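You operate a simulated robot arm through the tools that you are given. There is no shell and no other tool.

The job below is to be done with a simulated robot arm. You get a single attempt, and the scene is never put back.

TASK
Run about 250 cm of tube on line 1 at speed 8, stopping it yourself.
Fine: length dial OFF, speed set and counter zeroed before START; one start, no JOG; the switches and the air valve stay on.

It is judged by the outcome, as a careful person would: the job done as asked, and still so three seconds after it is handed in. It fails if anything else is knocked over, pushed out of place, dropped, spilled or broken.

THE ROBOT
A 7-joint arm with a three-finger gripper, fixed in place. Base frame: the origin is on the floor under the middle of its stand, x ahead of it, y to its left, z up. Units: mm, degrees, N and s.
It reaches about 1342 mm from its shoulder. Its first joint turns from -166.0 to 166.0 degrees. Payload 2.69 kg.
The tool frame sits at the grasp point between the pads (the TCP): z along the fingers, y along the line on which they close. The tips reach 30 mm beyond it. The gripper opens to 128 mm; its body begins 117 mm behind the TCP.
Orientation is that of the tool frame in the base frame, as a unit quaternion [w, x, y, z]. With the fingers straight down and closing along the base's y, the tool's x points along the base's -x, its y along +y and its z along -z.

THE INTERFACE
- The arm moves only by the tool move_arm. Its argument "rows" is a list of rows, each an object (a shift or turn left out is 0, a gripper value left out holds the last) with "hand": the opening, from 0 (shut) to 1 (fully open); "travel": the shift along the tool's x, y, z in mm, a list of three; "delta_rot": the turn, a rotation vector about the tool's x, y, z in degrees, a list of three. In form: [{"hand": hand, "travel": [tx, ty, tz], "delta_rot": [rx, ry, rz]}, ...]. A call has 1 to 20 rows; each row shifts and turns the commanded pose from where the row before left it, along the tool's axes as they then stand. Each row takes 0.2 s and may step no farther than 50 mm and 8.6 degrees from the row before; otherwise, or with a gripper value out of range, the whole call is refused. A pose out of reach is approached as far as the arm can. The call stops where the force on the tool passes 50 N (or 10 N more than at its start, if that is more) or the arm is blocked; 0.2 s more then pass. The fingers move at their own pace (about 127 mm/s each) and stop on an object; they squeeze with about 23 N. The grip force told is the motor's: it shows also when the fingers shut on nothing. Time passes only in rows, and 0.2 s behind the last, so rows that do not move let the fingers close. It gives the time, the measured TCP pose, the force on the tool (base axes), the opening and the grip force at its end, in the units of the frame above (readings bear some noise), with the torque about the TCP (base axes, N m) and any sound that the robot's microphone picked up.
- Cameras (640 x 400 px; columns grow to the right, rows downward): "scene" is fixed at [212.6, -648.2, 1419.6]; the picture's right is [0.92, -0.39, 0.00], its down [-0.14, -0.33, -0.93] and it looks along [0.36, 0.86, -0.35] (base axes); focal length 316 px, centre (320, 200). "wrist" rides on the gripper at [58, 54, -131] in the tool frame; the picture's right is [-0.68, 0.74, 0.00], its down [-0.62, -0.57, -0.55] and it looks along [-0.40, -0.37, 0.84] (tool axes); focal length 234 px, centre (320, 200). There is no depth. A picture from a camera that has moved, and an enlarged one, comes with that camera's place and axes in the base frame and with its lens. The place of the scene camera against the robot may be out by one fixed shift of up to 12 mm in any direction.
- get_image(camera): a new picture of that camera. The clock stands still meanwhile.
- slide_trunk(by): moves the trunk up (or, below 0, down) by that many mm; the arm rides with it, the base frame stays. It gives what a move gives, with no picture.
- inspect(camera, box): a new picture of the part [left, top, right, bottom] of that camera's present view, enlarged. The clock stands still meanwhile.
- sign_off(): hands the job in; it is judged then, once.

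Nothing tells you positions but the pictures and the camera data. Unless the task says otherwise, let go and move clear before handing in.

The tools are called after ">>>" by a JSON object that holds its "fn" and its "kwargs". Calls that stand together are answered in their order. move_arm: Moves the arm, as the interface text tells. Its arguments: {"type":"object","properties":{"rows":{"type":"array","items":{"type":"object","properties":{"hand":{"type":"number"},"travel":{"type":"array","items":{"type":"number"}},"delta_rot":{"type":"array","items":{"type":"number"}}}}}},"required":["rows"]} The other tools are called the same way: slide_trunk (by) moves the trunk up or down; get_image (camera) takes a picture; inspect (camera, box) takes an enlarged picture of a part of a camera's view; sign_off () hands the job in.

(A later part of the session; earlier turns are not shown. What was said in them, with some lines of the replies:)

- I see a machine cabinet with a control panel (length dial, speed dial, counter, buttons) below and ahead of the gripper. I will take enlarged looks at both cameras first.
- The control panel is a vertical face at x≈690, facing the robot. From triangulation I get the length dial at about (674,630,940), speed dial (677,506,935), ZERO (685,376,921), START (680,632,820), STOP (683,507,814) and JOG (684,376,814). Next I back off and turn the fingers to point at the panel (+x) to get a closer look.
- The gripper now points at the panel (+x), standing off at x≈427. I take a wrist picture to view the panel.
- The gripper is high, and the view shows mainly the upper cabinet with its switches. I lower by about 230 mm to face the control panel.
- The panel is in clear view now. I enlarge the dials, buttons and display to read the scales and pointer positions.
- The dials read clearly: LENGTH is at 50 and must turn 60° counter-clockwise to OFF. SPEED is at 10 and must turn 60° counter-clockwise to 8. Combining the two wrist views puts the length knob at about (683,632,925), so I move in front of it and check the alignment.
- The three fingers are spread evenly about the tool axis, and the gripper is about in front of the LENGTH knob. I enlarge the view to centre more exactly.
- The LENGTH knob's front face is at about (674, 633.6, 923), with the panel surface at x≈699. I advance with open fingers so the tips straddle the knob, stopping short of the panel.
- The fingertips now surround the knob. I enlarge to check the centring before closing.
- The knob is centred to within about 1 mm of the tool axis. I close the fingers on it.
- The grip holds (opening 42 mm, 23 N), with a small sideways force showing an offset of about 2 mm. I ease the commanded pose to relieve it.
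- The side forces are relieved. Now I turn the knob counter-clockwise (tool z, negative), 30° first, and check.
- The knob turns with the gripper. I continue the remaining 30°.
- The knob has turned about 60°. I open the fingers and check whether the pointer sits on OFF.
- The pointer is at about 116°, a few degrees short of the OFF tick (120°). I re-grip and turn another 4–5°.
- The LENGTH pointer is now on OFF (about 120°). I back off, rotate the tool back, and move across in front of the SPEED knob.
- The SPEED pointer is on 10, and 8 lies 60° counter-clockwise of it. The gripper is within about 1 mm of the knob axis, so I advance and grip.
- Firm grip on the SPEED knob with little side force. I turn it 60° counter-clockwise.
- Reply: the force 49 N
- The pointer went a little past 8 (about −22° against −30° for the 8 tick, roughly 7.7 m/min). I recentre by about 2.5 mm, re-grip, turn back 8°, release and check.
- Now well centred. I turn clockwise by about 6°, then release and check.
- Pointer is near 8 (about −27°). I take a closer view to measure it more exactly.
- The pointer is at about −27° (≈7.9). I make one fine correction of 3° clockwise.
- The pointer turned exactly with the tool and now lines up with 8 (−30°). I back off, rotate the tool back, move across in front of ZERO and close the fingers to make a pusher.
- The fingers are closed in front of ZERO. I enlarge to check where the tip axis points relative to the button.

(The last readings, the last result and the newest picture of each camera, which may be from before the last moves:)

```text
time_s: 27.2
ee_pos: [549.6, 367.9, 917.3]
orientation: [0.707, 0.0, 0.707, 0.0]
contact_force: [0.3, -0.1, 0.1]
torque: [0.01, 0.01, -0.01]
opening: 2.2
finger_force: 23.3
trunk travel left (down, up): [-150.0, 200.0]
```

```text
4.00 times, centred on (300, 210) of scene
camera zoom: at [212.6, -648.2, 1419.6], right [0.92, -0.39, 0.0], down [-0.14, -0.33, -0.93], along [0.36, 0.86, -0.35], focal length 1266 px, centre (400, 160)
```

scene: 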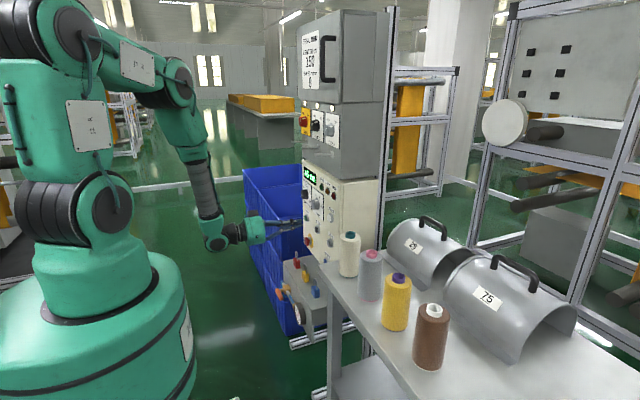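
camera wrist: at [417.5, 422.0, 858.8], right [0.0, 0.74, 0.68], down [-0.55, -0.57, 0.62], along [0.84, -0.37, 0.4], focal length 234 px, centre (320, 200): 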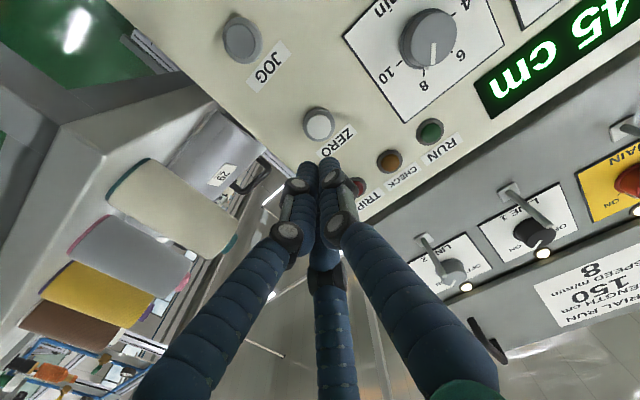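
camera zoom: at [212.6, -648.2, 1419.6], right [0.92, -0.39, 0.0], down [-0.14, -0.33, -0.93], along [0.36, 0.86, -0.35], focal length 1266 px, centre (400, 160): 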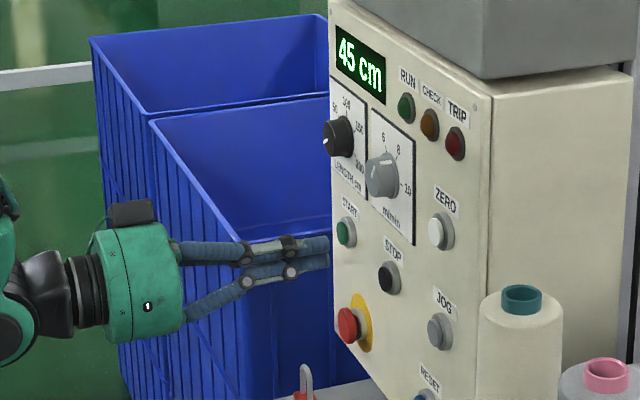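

The ZERO cap centre works out at about y≈367–369, z≈914–917, so the gripper is aligned within about 1.5 mm. I advance to just short of the cap.

>>> {"fn": "move_arm", "kwargs": {"rows": [{"travel": [0.5, 0, 35]}, {"travel": [0.5, 0, 35]}, {"travel": [0, 0, 28]}, {}]}}

>>> {"fn": "get_image", "kwargs": {"camera": "wrist"}}

>>> {"fn": "inspect", "kwargs": {"camera": "scene", "box": [280, 170, 360, 250]}}

```text
time_s: 28.2
ee_pos: [647.9, 367.0, 915.4]
orientation: [0.707, 0.0, 0.707, 0.0]
contact_force: [-0.4, -0.6, 0.6]
torque: [0.02, -0.02, 0.05]
opening: 2.1
finger_force: 22.7
trunk travel left (down, up): [-150.0, 200.0]
```

```text
taken
camera wrist: at [515.1, 422.0, 857.5], right [0.0, 0.74, 0.68], down [-0.55, -0.57, 0.62], along [0.84, -0.37, 0.4], focal length 234 px, centre (320, 200)
```

wrist: 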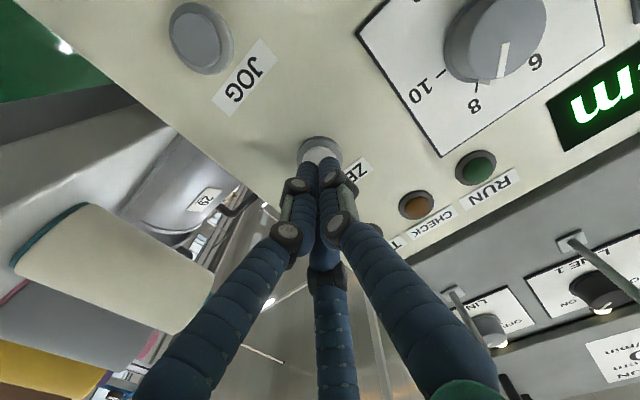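

```text
5.00 times, centred on (320, 210) of scene
camera zoom: at [212.6, -648.2, 1419.6], right [0.92, -0.39, 0.0], down [-0.14, -0.33, -0.93], along [0.36, 0.86, -0.35], focal length 1583 px, centre (320, 150)
```

zoom: 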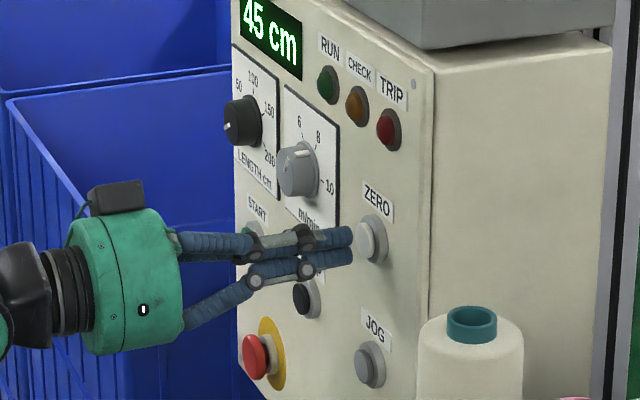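

Tips are about 10 mm from the ZERO cap and aligned with it. I press in small steps.

>>> {"fn": "move_arm", "kwargs": {"rows": [{"travel": [0, 0, 5]}, {"travel": [0, 0, 4]}, {"travel": [0, 0, 2]}, {"travel": [0, 0, 2]}, {"travel": [0, 0, 2]}]}}

>>> {"fn": "inspect", "kwargs": {"camera": "scene", "box": [280, 160, 360, 240]}}

```text
time_s: 29.4
ee_pos: [661.8, 367.5, 915.7]
orientation: [0.707, 0.0, 0.707, 0.0]
contact_force: [-2.9, -1.2, 1.3]
torque: [-0.02, 0.01, 0.0]
opening: 6.0
finger_force: 31.3
trunk travel left (down, up): [-150.0, 200.0]
heard: click
```

```text
5.00 times, centred on (320, 200) of scene
camera zoom: at [212.6, -648.2, 1419.6], right [0.92, -0.39, 0.0], down [-0.14, -0.33, -0.93], along [0.36, 0.86, -0.35], focal length 1583 px, centre (320, 200)
```

zoom: 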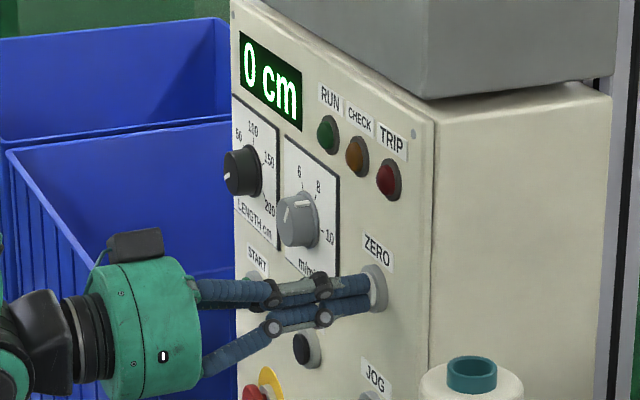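

The ZERO press clicked and the counter reads 0 cm. I back off, roll the tool −60° (to keep the fingers clear of the blue bin) and move in front of START at about (689, 631, 806).

>>> {"fn": "move_arm", "kwargs": {"rows": [{"travel": [0, 0, -35]}, {"travel": [0, 0, -30]}, {"delta_rot": [0, 0, -7.5]}, {"delta_rot": [0, 0, -7.5]}, {"delta_rot": [0, 0, -7.5]}, {"delta_rot": [0, 0, -7.5]}, {"delta_rot": [0, 0, -7.5]}, {"delta_rot": [0, 0, -7.5]}, {"delta_rot": [0, 0, -7.5]}, {"delta_rot": [0, 0, -7.5]}, {"travel": [-24.9, 32.3, 0]}, {"travel": [-24.9, 32.3, 0]}, {"travel": [-24.9, 32.3, 0]}, {"travel": [-24.9, 32.3, 0]}, {"travel": [-24.9, 32.3, 0]}, {}]}}

>>> {"fn": "get_image", "kwargs": {"camera": "wrist"}}

>>> {"fn": "get_image", "kwargs": {"camera": "scene"}}

```text
time_s: 32.8
ee_pos: [597.5, 556.7, 840.8]
orientation: [0.613, -0.354, 0.612, -0.353]
contact_force: [-0.6, -0.5, 0.4]
torque: [0.02, -0.01, -0.02]
opening: 2.4
finger_force: 31.1
trunk travel left (down, up): [-150.0, 200.0]
```

```text
taken
camera wrist: at [466.1, 533.8, 764.3], right [0.0, 0.95, -0.3], down [-0.55, 0.25, 0.8], along [0.84, 0.16, 0.52], focal length 234 px, centre (320, 200)
```

wrist: 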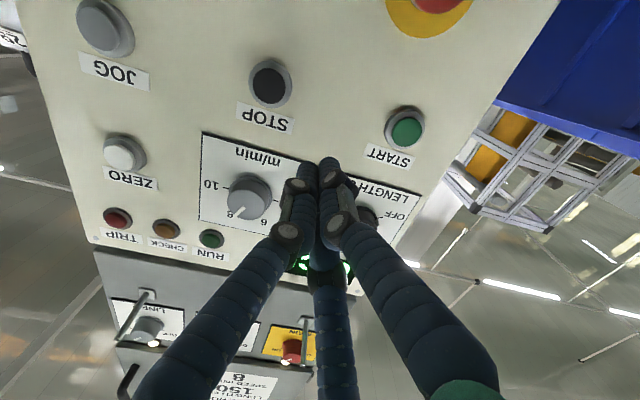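

```text
taken
```

scene: 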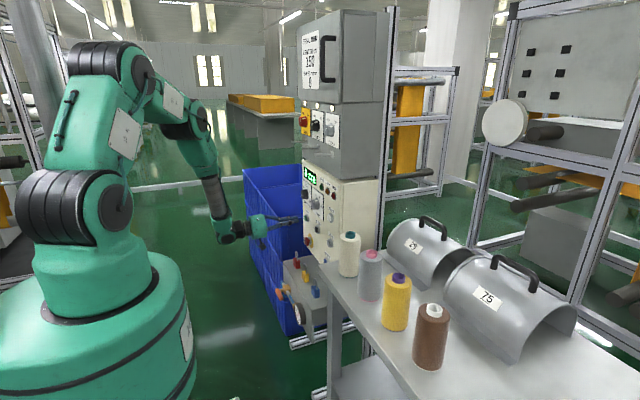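

START's cap measures at about (689, 632, 805) from this view, and STOP's at (689, 500.5, 806). I continue sideways to line up with START, still well back from the panel.

>>> {"fn": "move_arm", "kwargs": {"rows": [{"travel": [-24.1, 33.5, 0]}, {"travel": [-24.1, 33.5, 0]}, {"travel": [0, 0, 30]}, {}]}}

>>> {"fn": "get_image", "kwargs": {"camera": "wrist"}}

>>> {"fn": "inspect", "kwargs": {"camera": "scene", "box": [220, 150, 360, 260]}}

```text
time_s: 33.8
ee_pos: [626.9, 631.2, 801.3]
orientation: [0.613, -0.354, 0.612, -0.353]
contact_force: [-0.2, 0.0, -0.3]
torque: [0.01, -0.04, -0.04]
opening: 1.8
finger_force: 31.2
trunk travel left (down, up): [-150.0, 200.0]
```

```text
taken
camera wrist: at [495.9, 608.4, 727.3], right [0.0, 0.95, -0.3], down [-0.55, 0.25, 0.8], along [0.84, 0.16, 0.52], focal length 234 px, centre (320, 200)
```

wrist: 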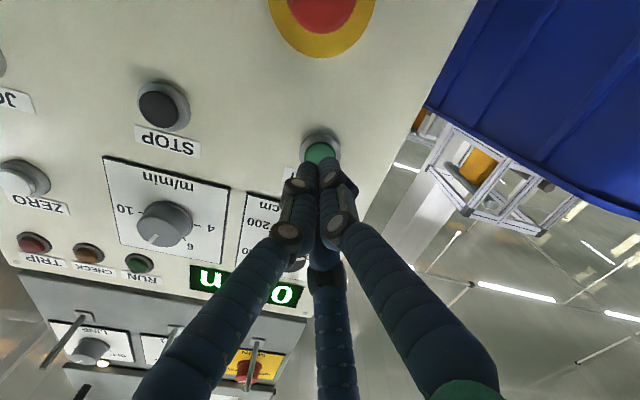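

```text
3.64 times, centred on (290, 205) of scene
camera zoom: at [212.6, -648.2, 1419.6], right [0.92, -0.39, 0.0], down [-0.14, -0.33, -0.93], along [0.36, 0.86, -0.35], focal length 1151 px, centre (429, 182)
```

zoom: 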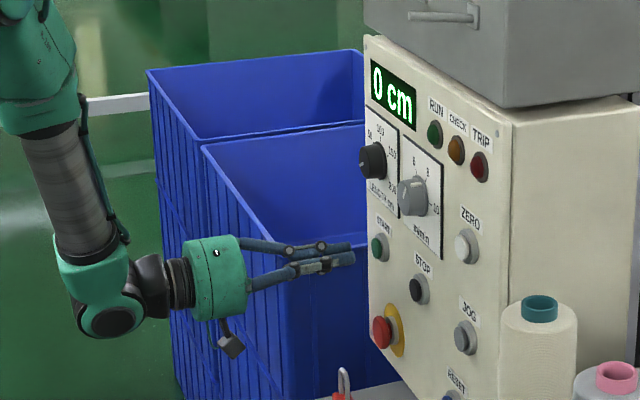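

The gripper is lined up with START; dials and counter are set (OFF, 8, 0 cm) and the E-stop is well clear below. I press START in one smooth push.

>>> {"fn": "move_arm", "kwargs": {"rows": [{"travel": [-1, -1.7, 14]}, {"travel": [0, 0, 13]}, {"travel": [0, 0, 5]}, {"travel": [0, 0, 4]}]}}

>>> {"fn": "inspect", "kwargs": {"camera": "scene", "box": [280, 160, 360, 240]}}

```text
time_s: 34.8
ee_pos: [661.7, 632.6, 806.7]
orientation: [0.612, -0.353, 0.613, -0.354]
contact_force: [-4.6, -1.4, 1.0]
torque: [0.0, -0.02, -0.05]
opening: 6.0
finger_force: 31.6
trunk travel left (down, up): [-150.0, 200.0]
heard: click
```

```text
5.00 times, centred on (320, 200) of scene
camera zoom: at [212.6, -648.2, 1419.6], right [0.92, -0.39, 0.0], down [-0.14, -0.33, -0.93], along [0.36, 0.86, -0.35], focal length 1583 px, centre (320, 200)
```

zoom: 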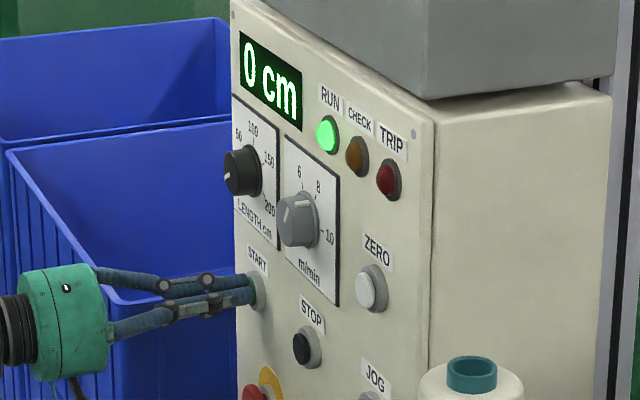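

RUN is lit and the line is running; the counter still shows 0 at 34.8 s. I retract and move over to in front of STOP, then read the counter.

>>> {"fn": "move_arm", "kwargs": {"rows": [{"travel": [0, 0, -30]}, {"travel": [38, -21.9, 0]}, {"travel": [38, -21.9, 0]}, {"travel": [37.9, -21.9, 0]}, {}]}}

>>> {"fn": "inspect", "kwargs": {"camera": "scene", "box": [280, 160, 360, 240]}}

>>> {"fn": "get_image", "kwargs": {"camera": "wrist"}}

```text
time_s: 36.0
ee_pos: [631.5, 500.4, 806.1]
orientation: [0.612, -0.354, 0.612, -0.354]
contact_force: [0.0, -0.3, -0.4]
torque: [-0.04, -0.01, 0.03]
opening: 2.1
finger_force: 31.3
trunk travel left (down, up): [-150.0, 200.0]
```

```text
5.00 times, centred on (320, 200) of scene
camera zoom: at [212.6, -648.2, 1419.6], right [0.92, -0.39, 0.0], down [-0.14, -0.33, -0.93], along [0.36, 0.86, -0.35], focal length 1583 px, centre (320, 200)
```

zoom: 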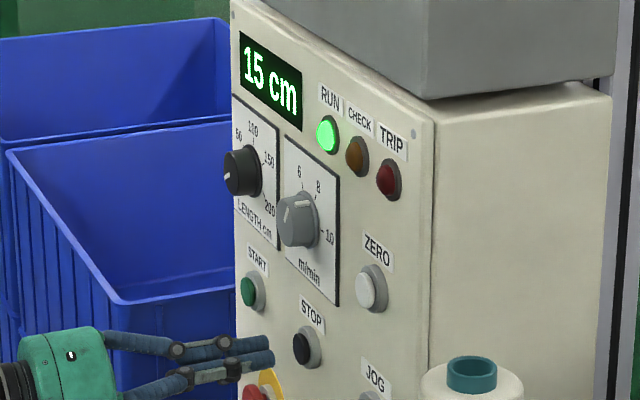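

```text
taken
camera wrist: at [501.0, 478.1, 729.7], right [0.0, 0.95, -0.3], down [-0.55, 0.25, 0.8], along [0.84, 0.16, 0.52], focal length 234 px, centre (320, 200)
```

wrist: 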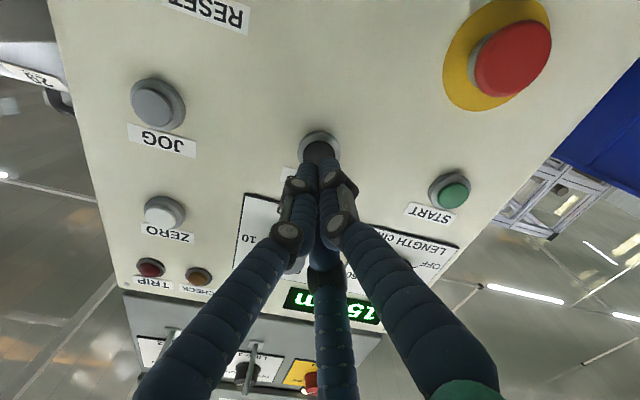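

The counter reads 15 cm at 36.0 s, as expected at about 13.3 cm/s. I check the tip alignment with STOP while the clock stands still.

>>> {"fn": "inspect", "kwargs": {"camera": "wrist", "box": [270, 110, 370, 190]}}

```text
5.00 times, centred on (320, 150) of wrist
camera zoom: at [501.0, 478.1, 729.7], right [0.0, 0.95, -0.3], down [-0.55, 0.25, 0.8], along [0.84, 0.16, 0.52], focal length 1171 px, centre (320, 450)
```

zoom: 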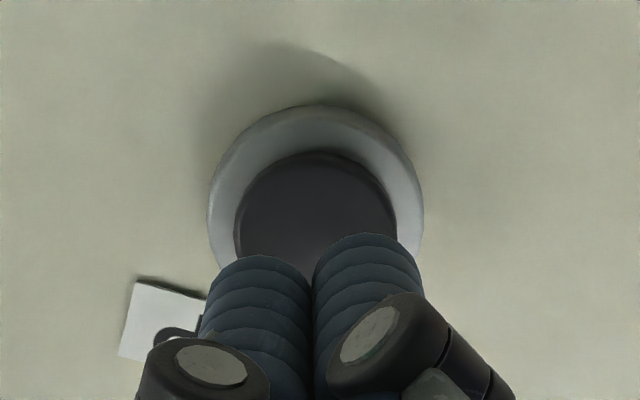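

Aligned with STOP. I move in to about 5 mm short of the cap and hold, then read the counter again to calibrate the rate.

>>> {"fn": "move_arm", "kwargs": {"rows": [{"travel": [0, 0, 11]}, {"travel": [0, 0, 10]}, {}, {}, {}, {}, {}, {}, {}, {}, {}, {}, {}, {}, {}, {}, {}, {}, {}]}}

>>> {"fn": "inspect", "kwargs": {"camera": "scene", "box": [280, 160, 360, 240]}}

```text
time_s: 40.0
ee_pos: [652.6, 500.3, 806.2]
orientation: [0.612, -0.354, 0.613, -0.353]
contact_force: [-0.3, -0.4, 0.0]
torque: [0.03, 0.01, -0.06]
opening: 2.2
finger_force: 31.4
trunk travel left (down, up): [-150.0, 200.0]
```

```text
5.00 times, centred on (320, 200) of scene
camera zoom: at [212.6, -648.2, 1419.6], right [0.92, -0.39, 0.0], down [-0.14, -0.33, -0.93], along [0.36, 0.86, -0.35], focal length 1583 px, centre (320, 200)
```

zoom: 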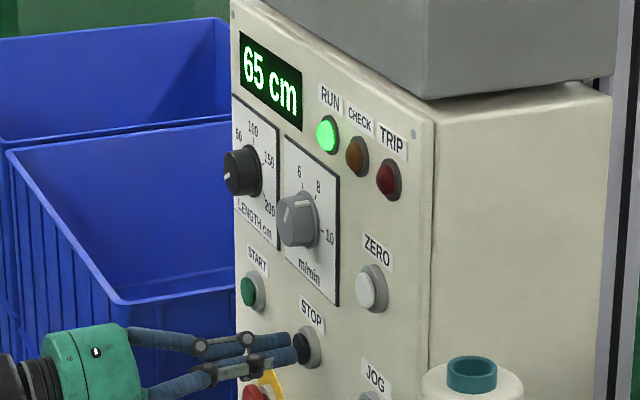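

The counter shows 65 cm at 40.0 s. I hold still another few seconds and read again.

>>> {"fn": "move_arm", "kwargs": {"rows": [{}, {}, {}, {}, {}, {}, {}, {}, {}, {}, {}, {}, {}, {}, {}, {}, {}, {}, {}, {}]}}

>>> {"fn": "inspect", "kwargs": {"camera": "scene", "box": [300, 160, 340, 200]}}

```text
time_s: 44.2
ee_pos: [651.4, 499.9, 805.5]
orientation: [0.612, -0.354, 0.613, -0.353]
contact_force: [0.3, 0.1, -0.9]
torque: [0.02, 0.03, 0.01]
opening: 2.0
finger_force: 31.2
trunk travel left (down, up): [-150.0, 200.0]
```

```text
10.00 times, centred on (320, 180) of scene
camera zoom: at [212.6, -648.2, 1419.6], right [0.92, -0.39, 0.0], down [-0.14, -0.33, -0.93], along [0.36, 0.86, -0.35], focal length 3165 px, centre (320, 400)
```

zoom: 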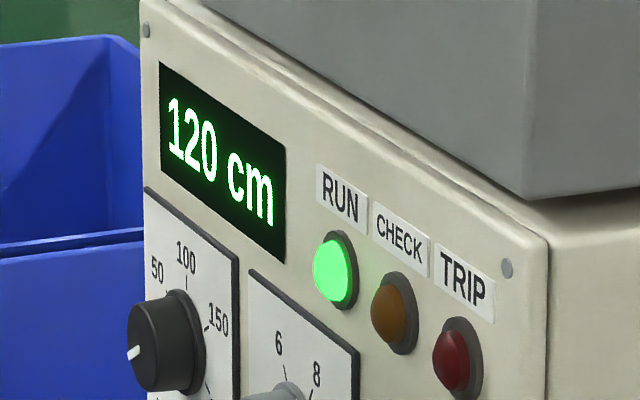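

120 cm at 44.2 s; the display steps in 5 cm and the rate is about 13.3 cm/s. I hold on and take another reading.

>>> {"fn": "move_arm", "kwargs": {"rows": [{}, {}, {}, {}, {}, {}, {}, {}, {}, {}, {}, {}, {}, {}, {}, {}, {}, {}, {}, {}]}}

>>> {"fn": "inspect", "kwargs": {"camera": "scene", "box": [300, 160, 340, 200]}}

```text
time_s: 48.4
ee_pos: [652.3, 498.5, 805.4]
orientation: [0.613, -0.354, 0.612, -0.353]
contact_force: [-0.3, 0.0, 0.3]
torque: [0.01, -0.02, 0.03]
opening: 2.0
finger_force: 31.8
trunk travel left (down, up): [-150.0, 200.0]
```

```text
10.00 times, centred on (320, 180) of scene
camera zoom: at [212.6, -648.2, 1419.6], right [0.92, -0.39, 0.0], down [-0.14, -0.33, -0.93], along [0.36, 0.86, -0.35], focal length 3165 px, centre (320, 400)
```

zoom: 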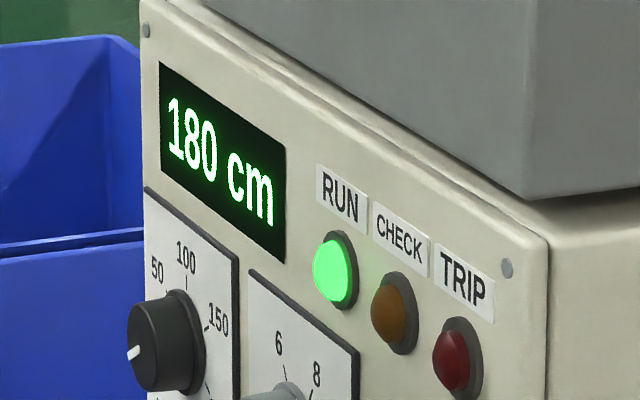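

180 cm at 48.4 s. At 13.3 cm/s, 250 cm falls at about 53.6–53.8 s, so I hold until 52.0 s and check once more before the stop press.

>>> {"fn": "move_arm", "kwargs": {"rows": [{}, {}, {}, {}, {}, {}, {}, {}, {}, {}, {}, {}, {}, {}, {}, {}, {}]}}

>>> {"fn": "inspect", "kwargs": {"camera": "scene", "box": [280, 160, 360, 240]}}

```text
time_s: 52.0
ee_pos: [653.6, 500.8, 804.9]
orientation: [0.612, -0.354, 0.612, -0.355]
contact_force: [-0.2, 0.8, 0.6]
torque: [-0.02, 0.02, -0.01]
opening: 2.2
finger_force: 31.3
trunk travel left (down, up): [-150.0, 200.0]
```

```text
5.00 times, centred on (320, 200) of scene
camera zoom: at [212.6, -648.2, 1419.6], right [0.92, -0.39, 0.0], down [-0.14, -0.33, -0.93], along [0.36, 0.86, -0.35], focal length 1583 px, centre (320, 200)
```

zoom: 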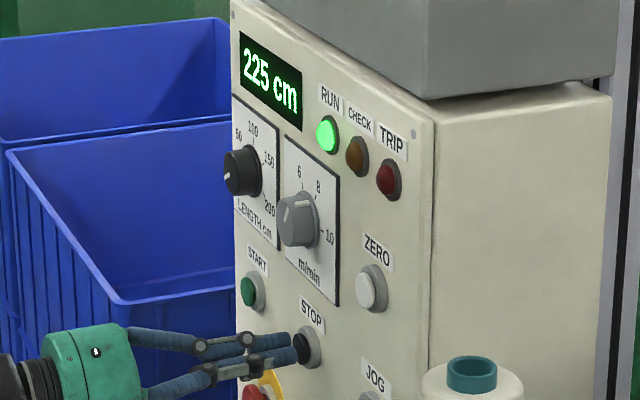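

225 cm at 52.0 s, on schedule. I hold 1.2 s more, then press STOP so it clicks at about 53.5 s.

>>> {"fn": "move_arm", "kwargs": {"rows": [{}, {}, {}, {}, {}, {}, {"travel": [0, 0, 6]}, {"travel": [0, 0, 4]}]}}

>>> {"fn": "inspect", "kwargs": {"camera": "scene", "box": [280, 160, 360, 240]}}

```text
time_s: 53.8
ee_pos: [662.2, 499.4, 805.1]
orientation: [0.612, -0.354, 0.612, -0.354]
contact_force: [-3.7, -0.9, -0.8]
torque: [0.06, 0.03, 0.0]
opening: 6.1
finger_force: 31.4
trunk travel left (down, up): [-150.0, 200.0]
heard: click
```

```text
5.00 times, centred on (320, 200) of scene
camera zoom: at [212.6, -648.2, 1419.6], right [0.92, -0.39, 0.0], down [-0.14, -0.33, -0.93], along [0.36, 0.86, -0.35], focal length 1583 px, centre (320, 200)
```

zoom: 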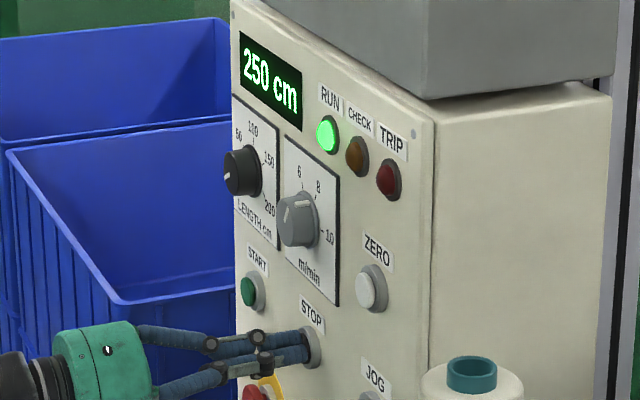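

The click was heard and the counter reads 250 cm, but the RUN lamp is still lit, so it may be ramping down. I hold one short row and check again.

>>> {"fn": "move_arm", "kwargs": {"rows": [{}]}}

>>> {"fn": "inspect", "kwargs": {"camera": "scene", "box": [280, 160, 360, 240]}}

```text
time_s: 54.2
ee_pos: [663.3, 499.7, 806.0]
orientation: [0.612, -0.353, 0.612, -0.354]
contact_force: [-4.7, 0.4, -1.2]
torque: [0.01, 0.04, -0.01]
opening: 6.0
finger_force: 31.2
trunk travel left (down, up): [-150.0, 200.0]
```

```text
5.00 times, centred on (320, 200) of scene
camera zoom: at [212.6, -648.2, 1419.6], right [0.92, -0.39, 0.0], down [-0.14, -0.33, -0.93], along [0.36, 0.86, -0.35], focal length 1583 px, centre (320, 200)
```

zoom: 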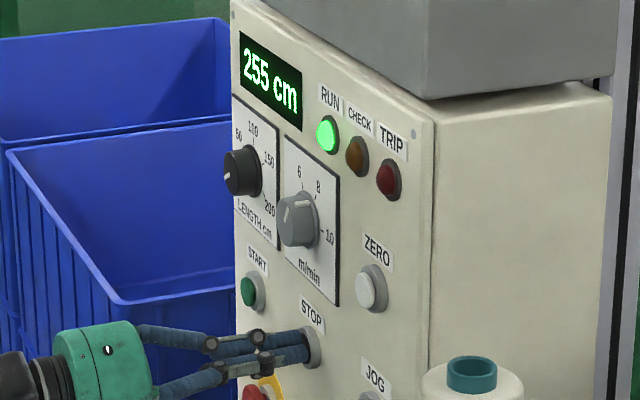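

It reads 255 cm with RUN still lit. That fits a ramp-down like the one at start, but to be sure I press slightly deeper for one row and re-read.

>>> {"fn": "move_arm", "kwargs": {"rows": [{"travel": [0, 0, 1.5]}]}}

>>> {"fn": "inspect", "kwargs": {"camera": "scene", "box": [280, 160, 360, 240]}}

```text
time_s: 54.6
ee_pos: [663.4, 500.9, 806.0]
orientation: [0.613, -0.354, 0.612, -0.353]
contact_force: [-10.4, 1.4, -2.8]
torque: [0.06, 0.07, 0.03]
opening: 5.9
finger_force: 31.5
trunk travel left (down, up): [-150.0, 200.0]
```

```text
5.00 times, centred on (320, 200) of scene
camera zoom: at [212.6, -648.2, 1419.6], right [0.92, -0.39, 0.0], down [-0.14, -0.33, -0.93], along [0.36, 0.86, -0.35], focal length 1583 px, centre (320, 200)
```

zoom: 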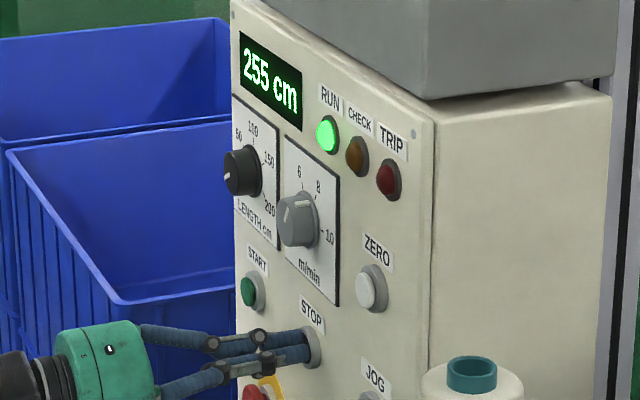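

Still 255 cm at 54.6 s where a running line would show 260+, so it is coming to a stop. I hold briefly once more and check the lamp.

>>> {"fn": "move_arm", "kwargs": {"rows": [{}]}}

>>> {"fn": "inspect", "kwargs": {"camera": "scene", "box": [280, 160, 360, 240]}}

```text
time_s: 55.0
ee_pos: [664.1, 500.1, 804.0]
orientation: [0.612, -0.353, 0.612, -0.354]
contact_force: [-10.6, 1.6, -3.2]
torque: [-0.03, 0.02, 0.06]
opening: 6.1
finger_force: 31.9
trunk travel left (down, up): [-150.0, 200.0]
```

```text
5.00 times, centred on (320, 200) of scene
camera zoom: at [212.6, -648.2, 1419.6], right [0.92, -0.39, 0.0], down [-0.14, -0.33, -0.93], along [0.36, 0.86, -0.35], focal length 1583 px, centre (320, 200)
```

zoom: 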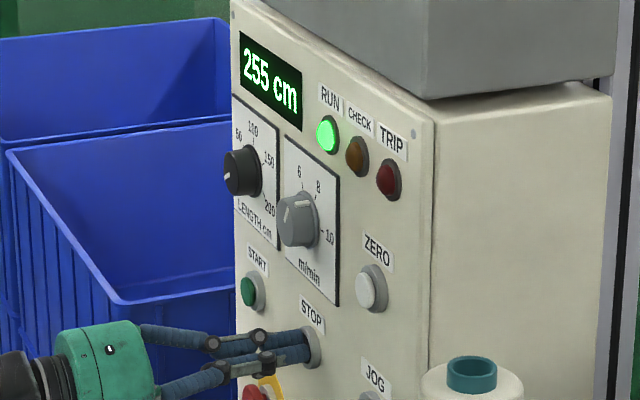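

The counter stays at 255 cm. I back away from STOP and watch the lamp and the counter.

>>> {"fn": "move_arm", "kwargs": {"rows": [{"travel": [0, 0, -20]}, {"travel": [0, 0, -40]}, {}, {}]}}

>>> {"fn": "inspect", "kwargs": {"camera": "scene", "box": [280, 160, 360, 240]}}

```text
time_s: 56.0
ee_pos: [603.9, 499.1, 806.7]
orientation: [0.612, -0.353, 0.612, -0.354]
contact_force: [-0.9, -0.1, -0.1]
torque: [0.03, 0.0, 0.0]
opening: 2.1
finger_force: 31.8
trunk travel left (down, up): [-150.0, 200.0]
```

```text
5.00 times, centred on (320, 200) of scene
camera zoom: at [212.6, -648.2, 1419.6], right [0.92, -0.39, 0.0], down [-0.14, -0.33, -0.93], along [0.36, 0.86, -0.35], focal length 1583 px, centre (320, 200)
```

zoom: 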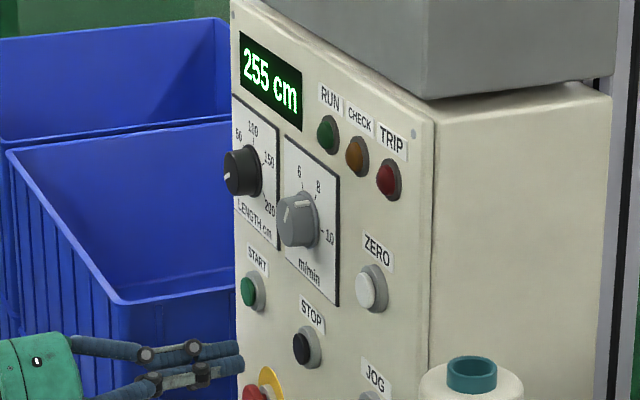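

RUN is off and the counter holds at 255 cm, so the line has stopped. I retract well clear and check the whole scene before handing in.

>>> {"fn": "move_arm", "kwargs": {"rows": [{"travel": [0, 0, -40]}, {"travel": [0, 0, -40]}, {"travel": [0, 0, -40]}, {"travel": [0, 0, -30]}, {"hand": 0.5}, {}, {}]}}

>>> {"fn": "get_image", "kwargs": {"camera": "scene"}}

>>> {"fn": "get_image", "kwargs": {"camera": "wrist"}}

>>> {"fn": "inspect", "kwargs": {"camera": "scene", "box": [270, 80, 390, 260]}}

```text
time_s: 57.6
ee_pos: [456.3, 501.2, 809.2]
orientation: [0.613, -0.354, 0.612, -0.352]
contact_force: [-1.6, 0.0, 0.7]
torque: [-0.01, 0.04, 0.0]
opening: 64.0
finger_force: 0.1
trunk travel left (down, up): [-150.0, 200.0]
```

```text
taken
```

scene: 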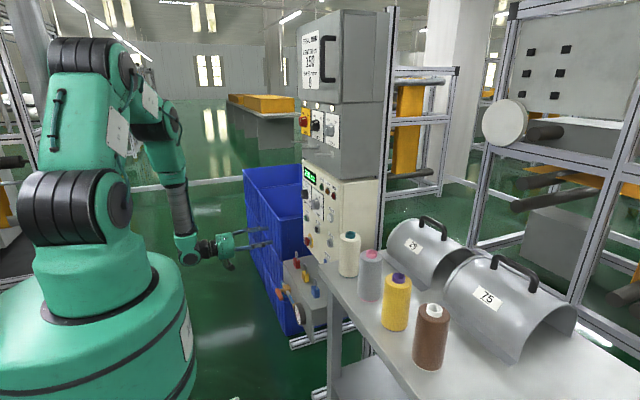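

```text
taken
camera wrist: at [323.9, 477.3, 732.5], right [0.0, 0.95, -0.3], down [-0.55, 0.25, 0.8], along [0.84, 0.16, 0.52], focal length 234 px, centre (320, 200)
```

wrist: 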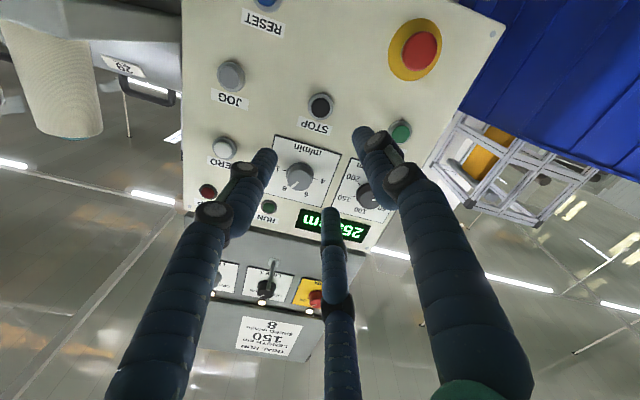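

```text
2.22 times, centred on (330, 170) of scene
camera zoom: at [212.6, -648.2, 1419.6], right [0.92, -0.39, 0.0], down [-0.14, -0.33, -0.93], along [0.36, 0.86, -0.35], focal length 703 px, centre (298, 267)
```

zoom: 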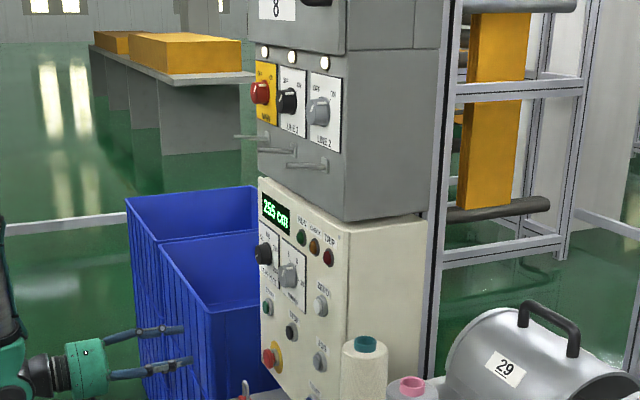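

The line is stopped with RUN dark and 255 cm on the counter. LENGTH is at OFF and SPEED at 8, the switch lamps are still lit, nothing else has moved, and the arm is clear. I hand the job in.

>>> {"fn": "sign_off", "kwargs": {}}

```text
The job is handed in.
```

The line 1 run is done and handed in. The counter stopped at 255 cm, 5 cm over the 250 cm you asked for, because the line ran on briefly after I pressed STOP. The counter shows length in steps of 5 cm.

- **Before START:** I turned the length dial from 50 to OFF and the speed dial from 10 to 8. I then pressed ZERO and the counter read 0 cm.
- **Run:** I pressed START once and did not use JOG. The line ran at about 13.3 cm/s, which matches 8 m/min.
- **Stop:** I pressed STOP once, at about 250 cm. The RUN lamp then went out and the counter stayed at 255 cm.
- **Left as found:** I did not touch the main and line switches, the air valve or the emergency stop. The switch lamps were still lit at the end. Nothing was knocked or moved, and the arm is clear of the panel.
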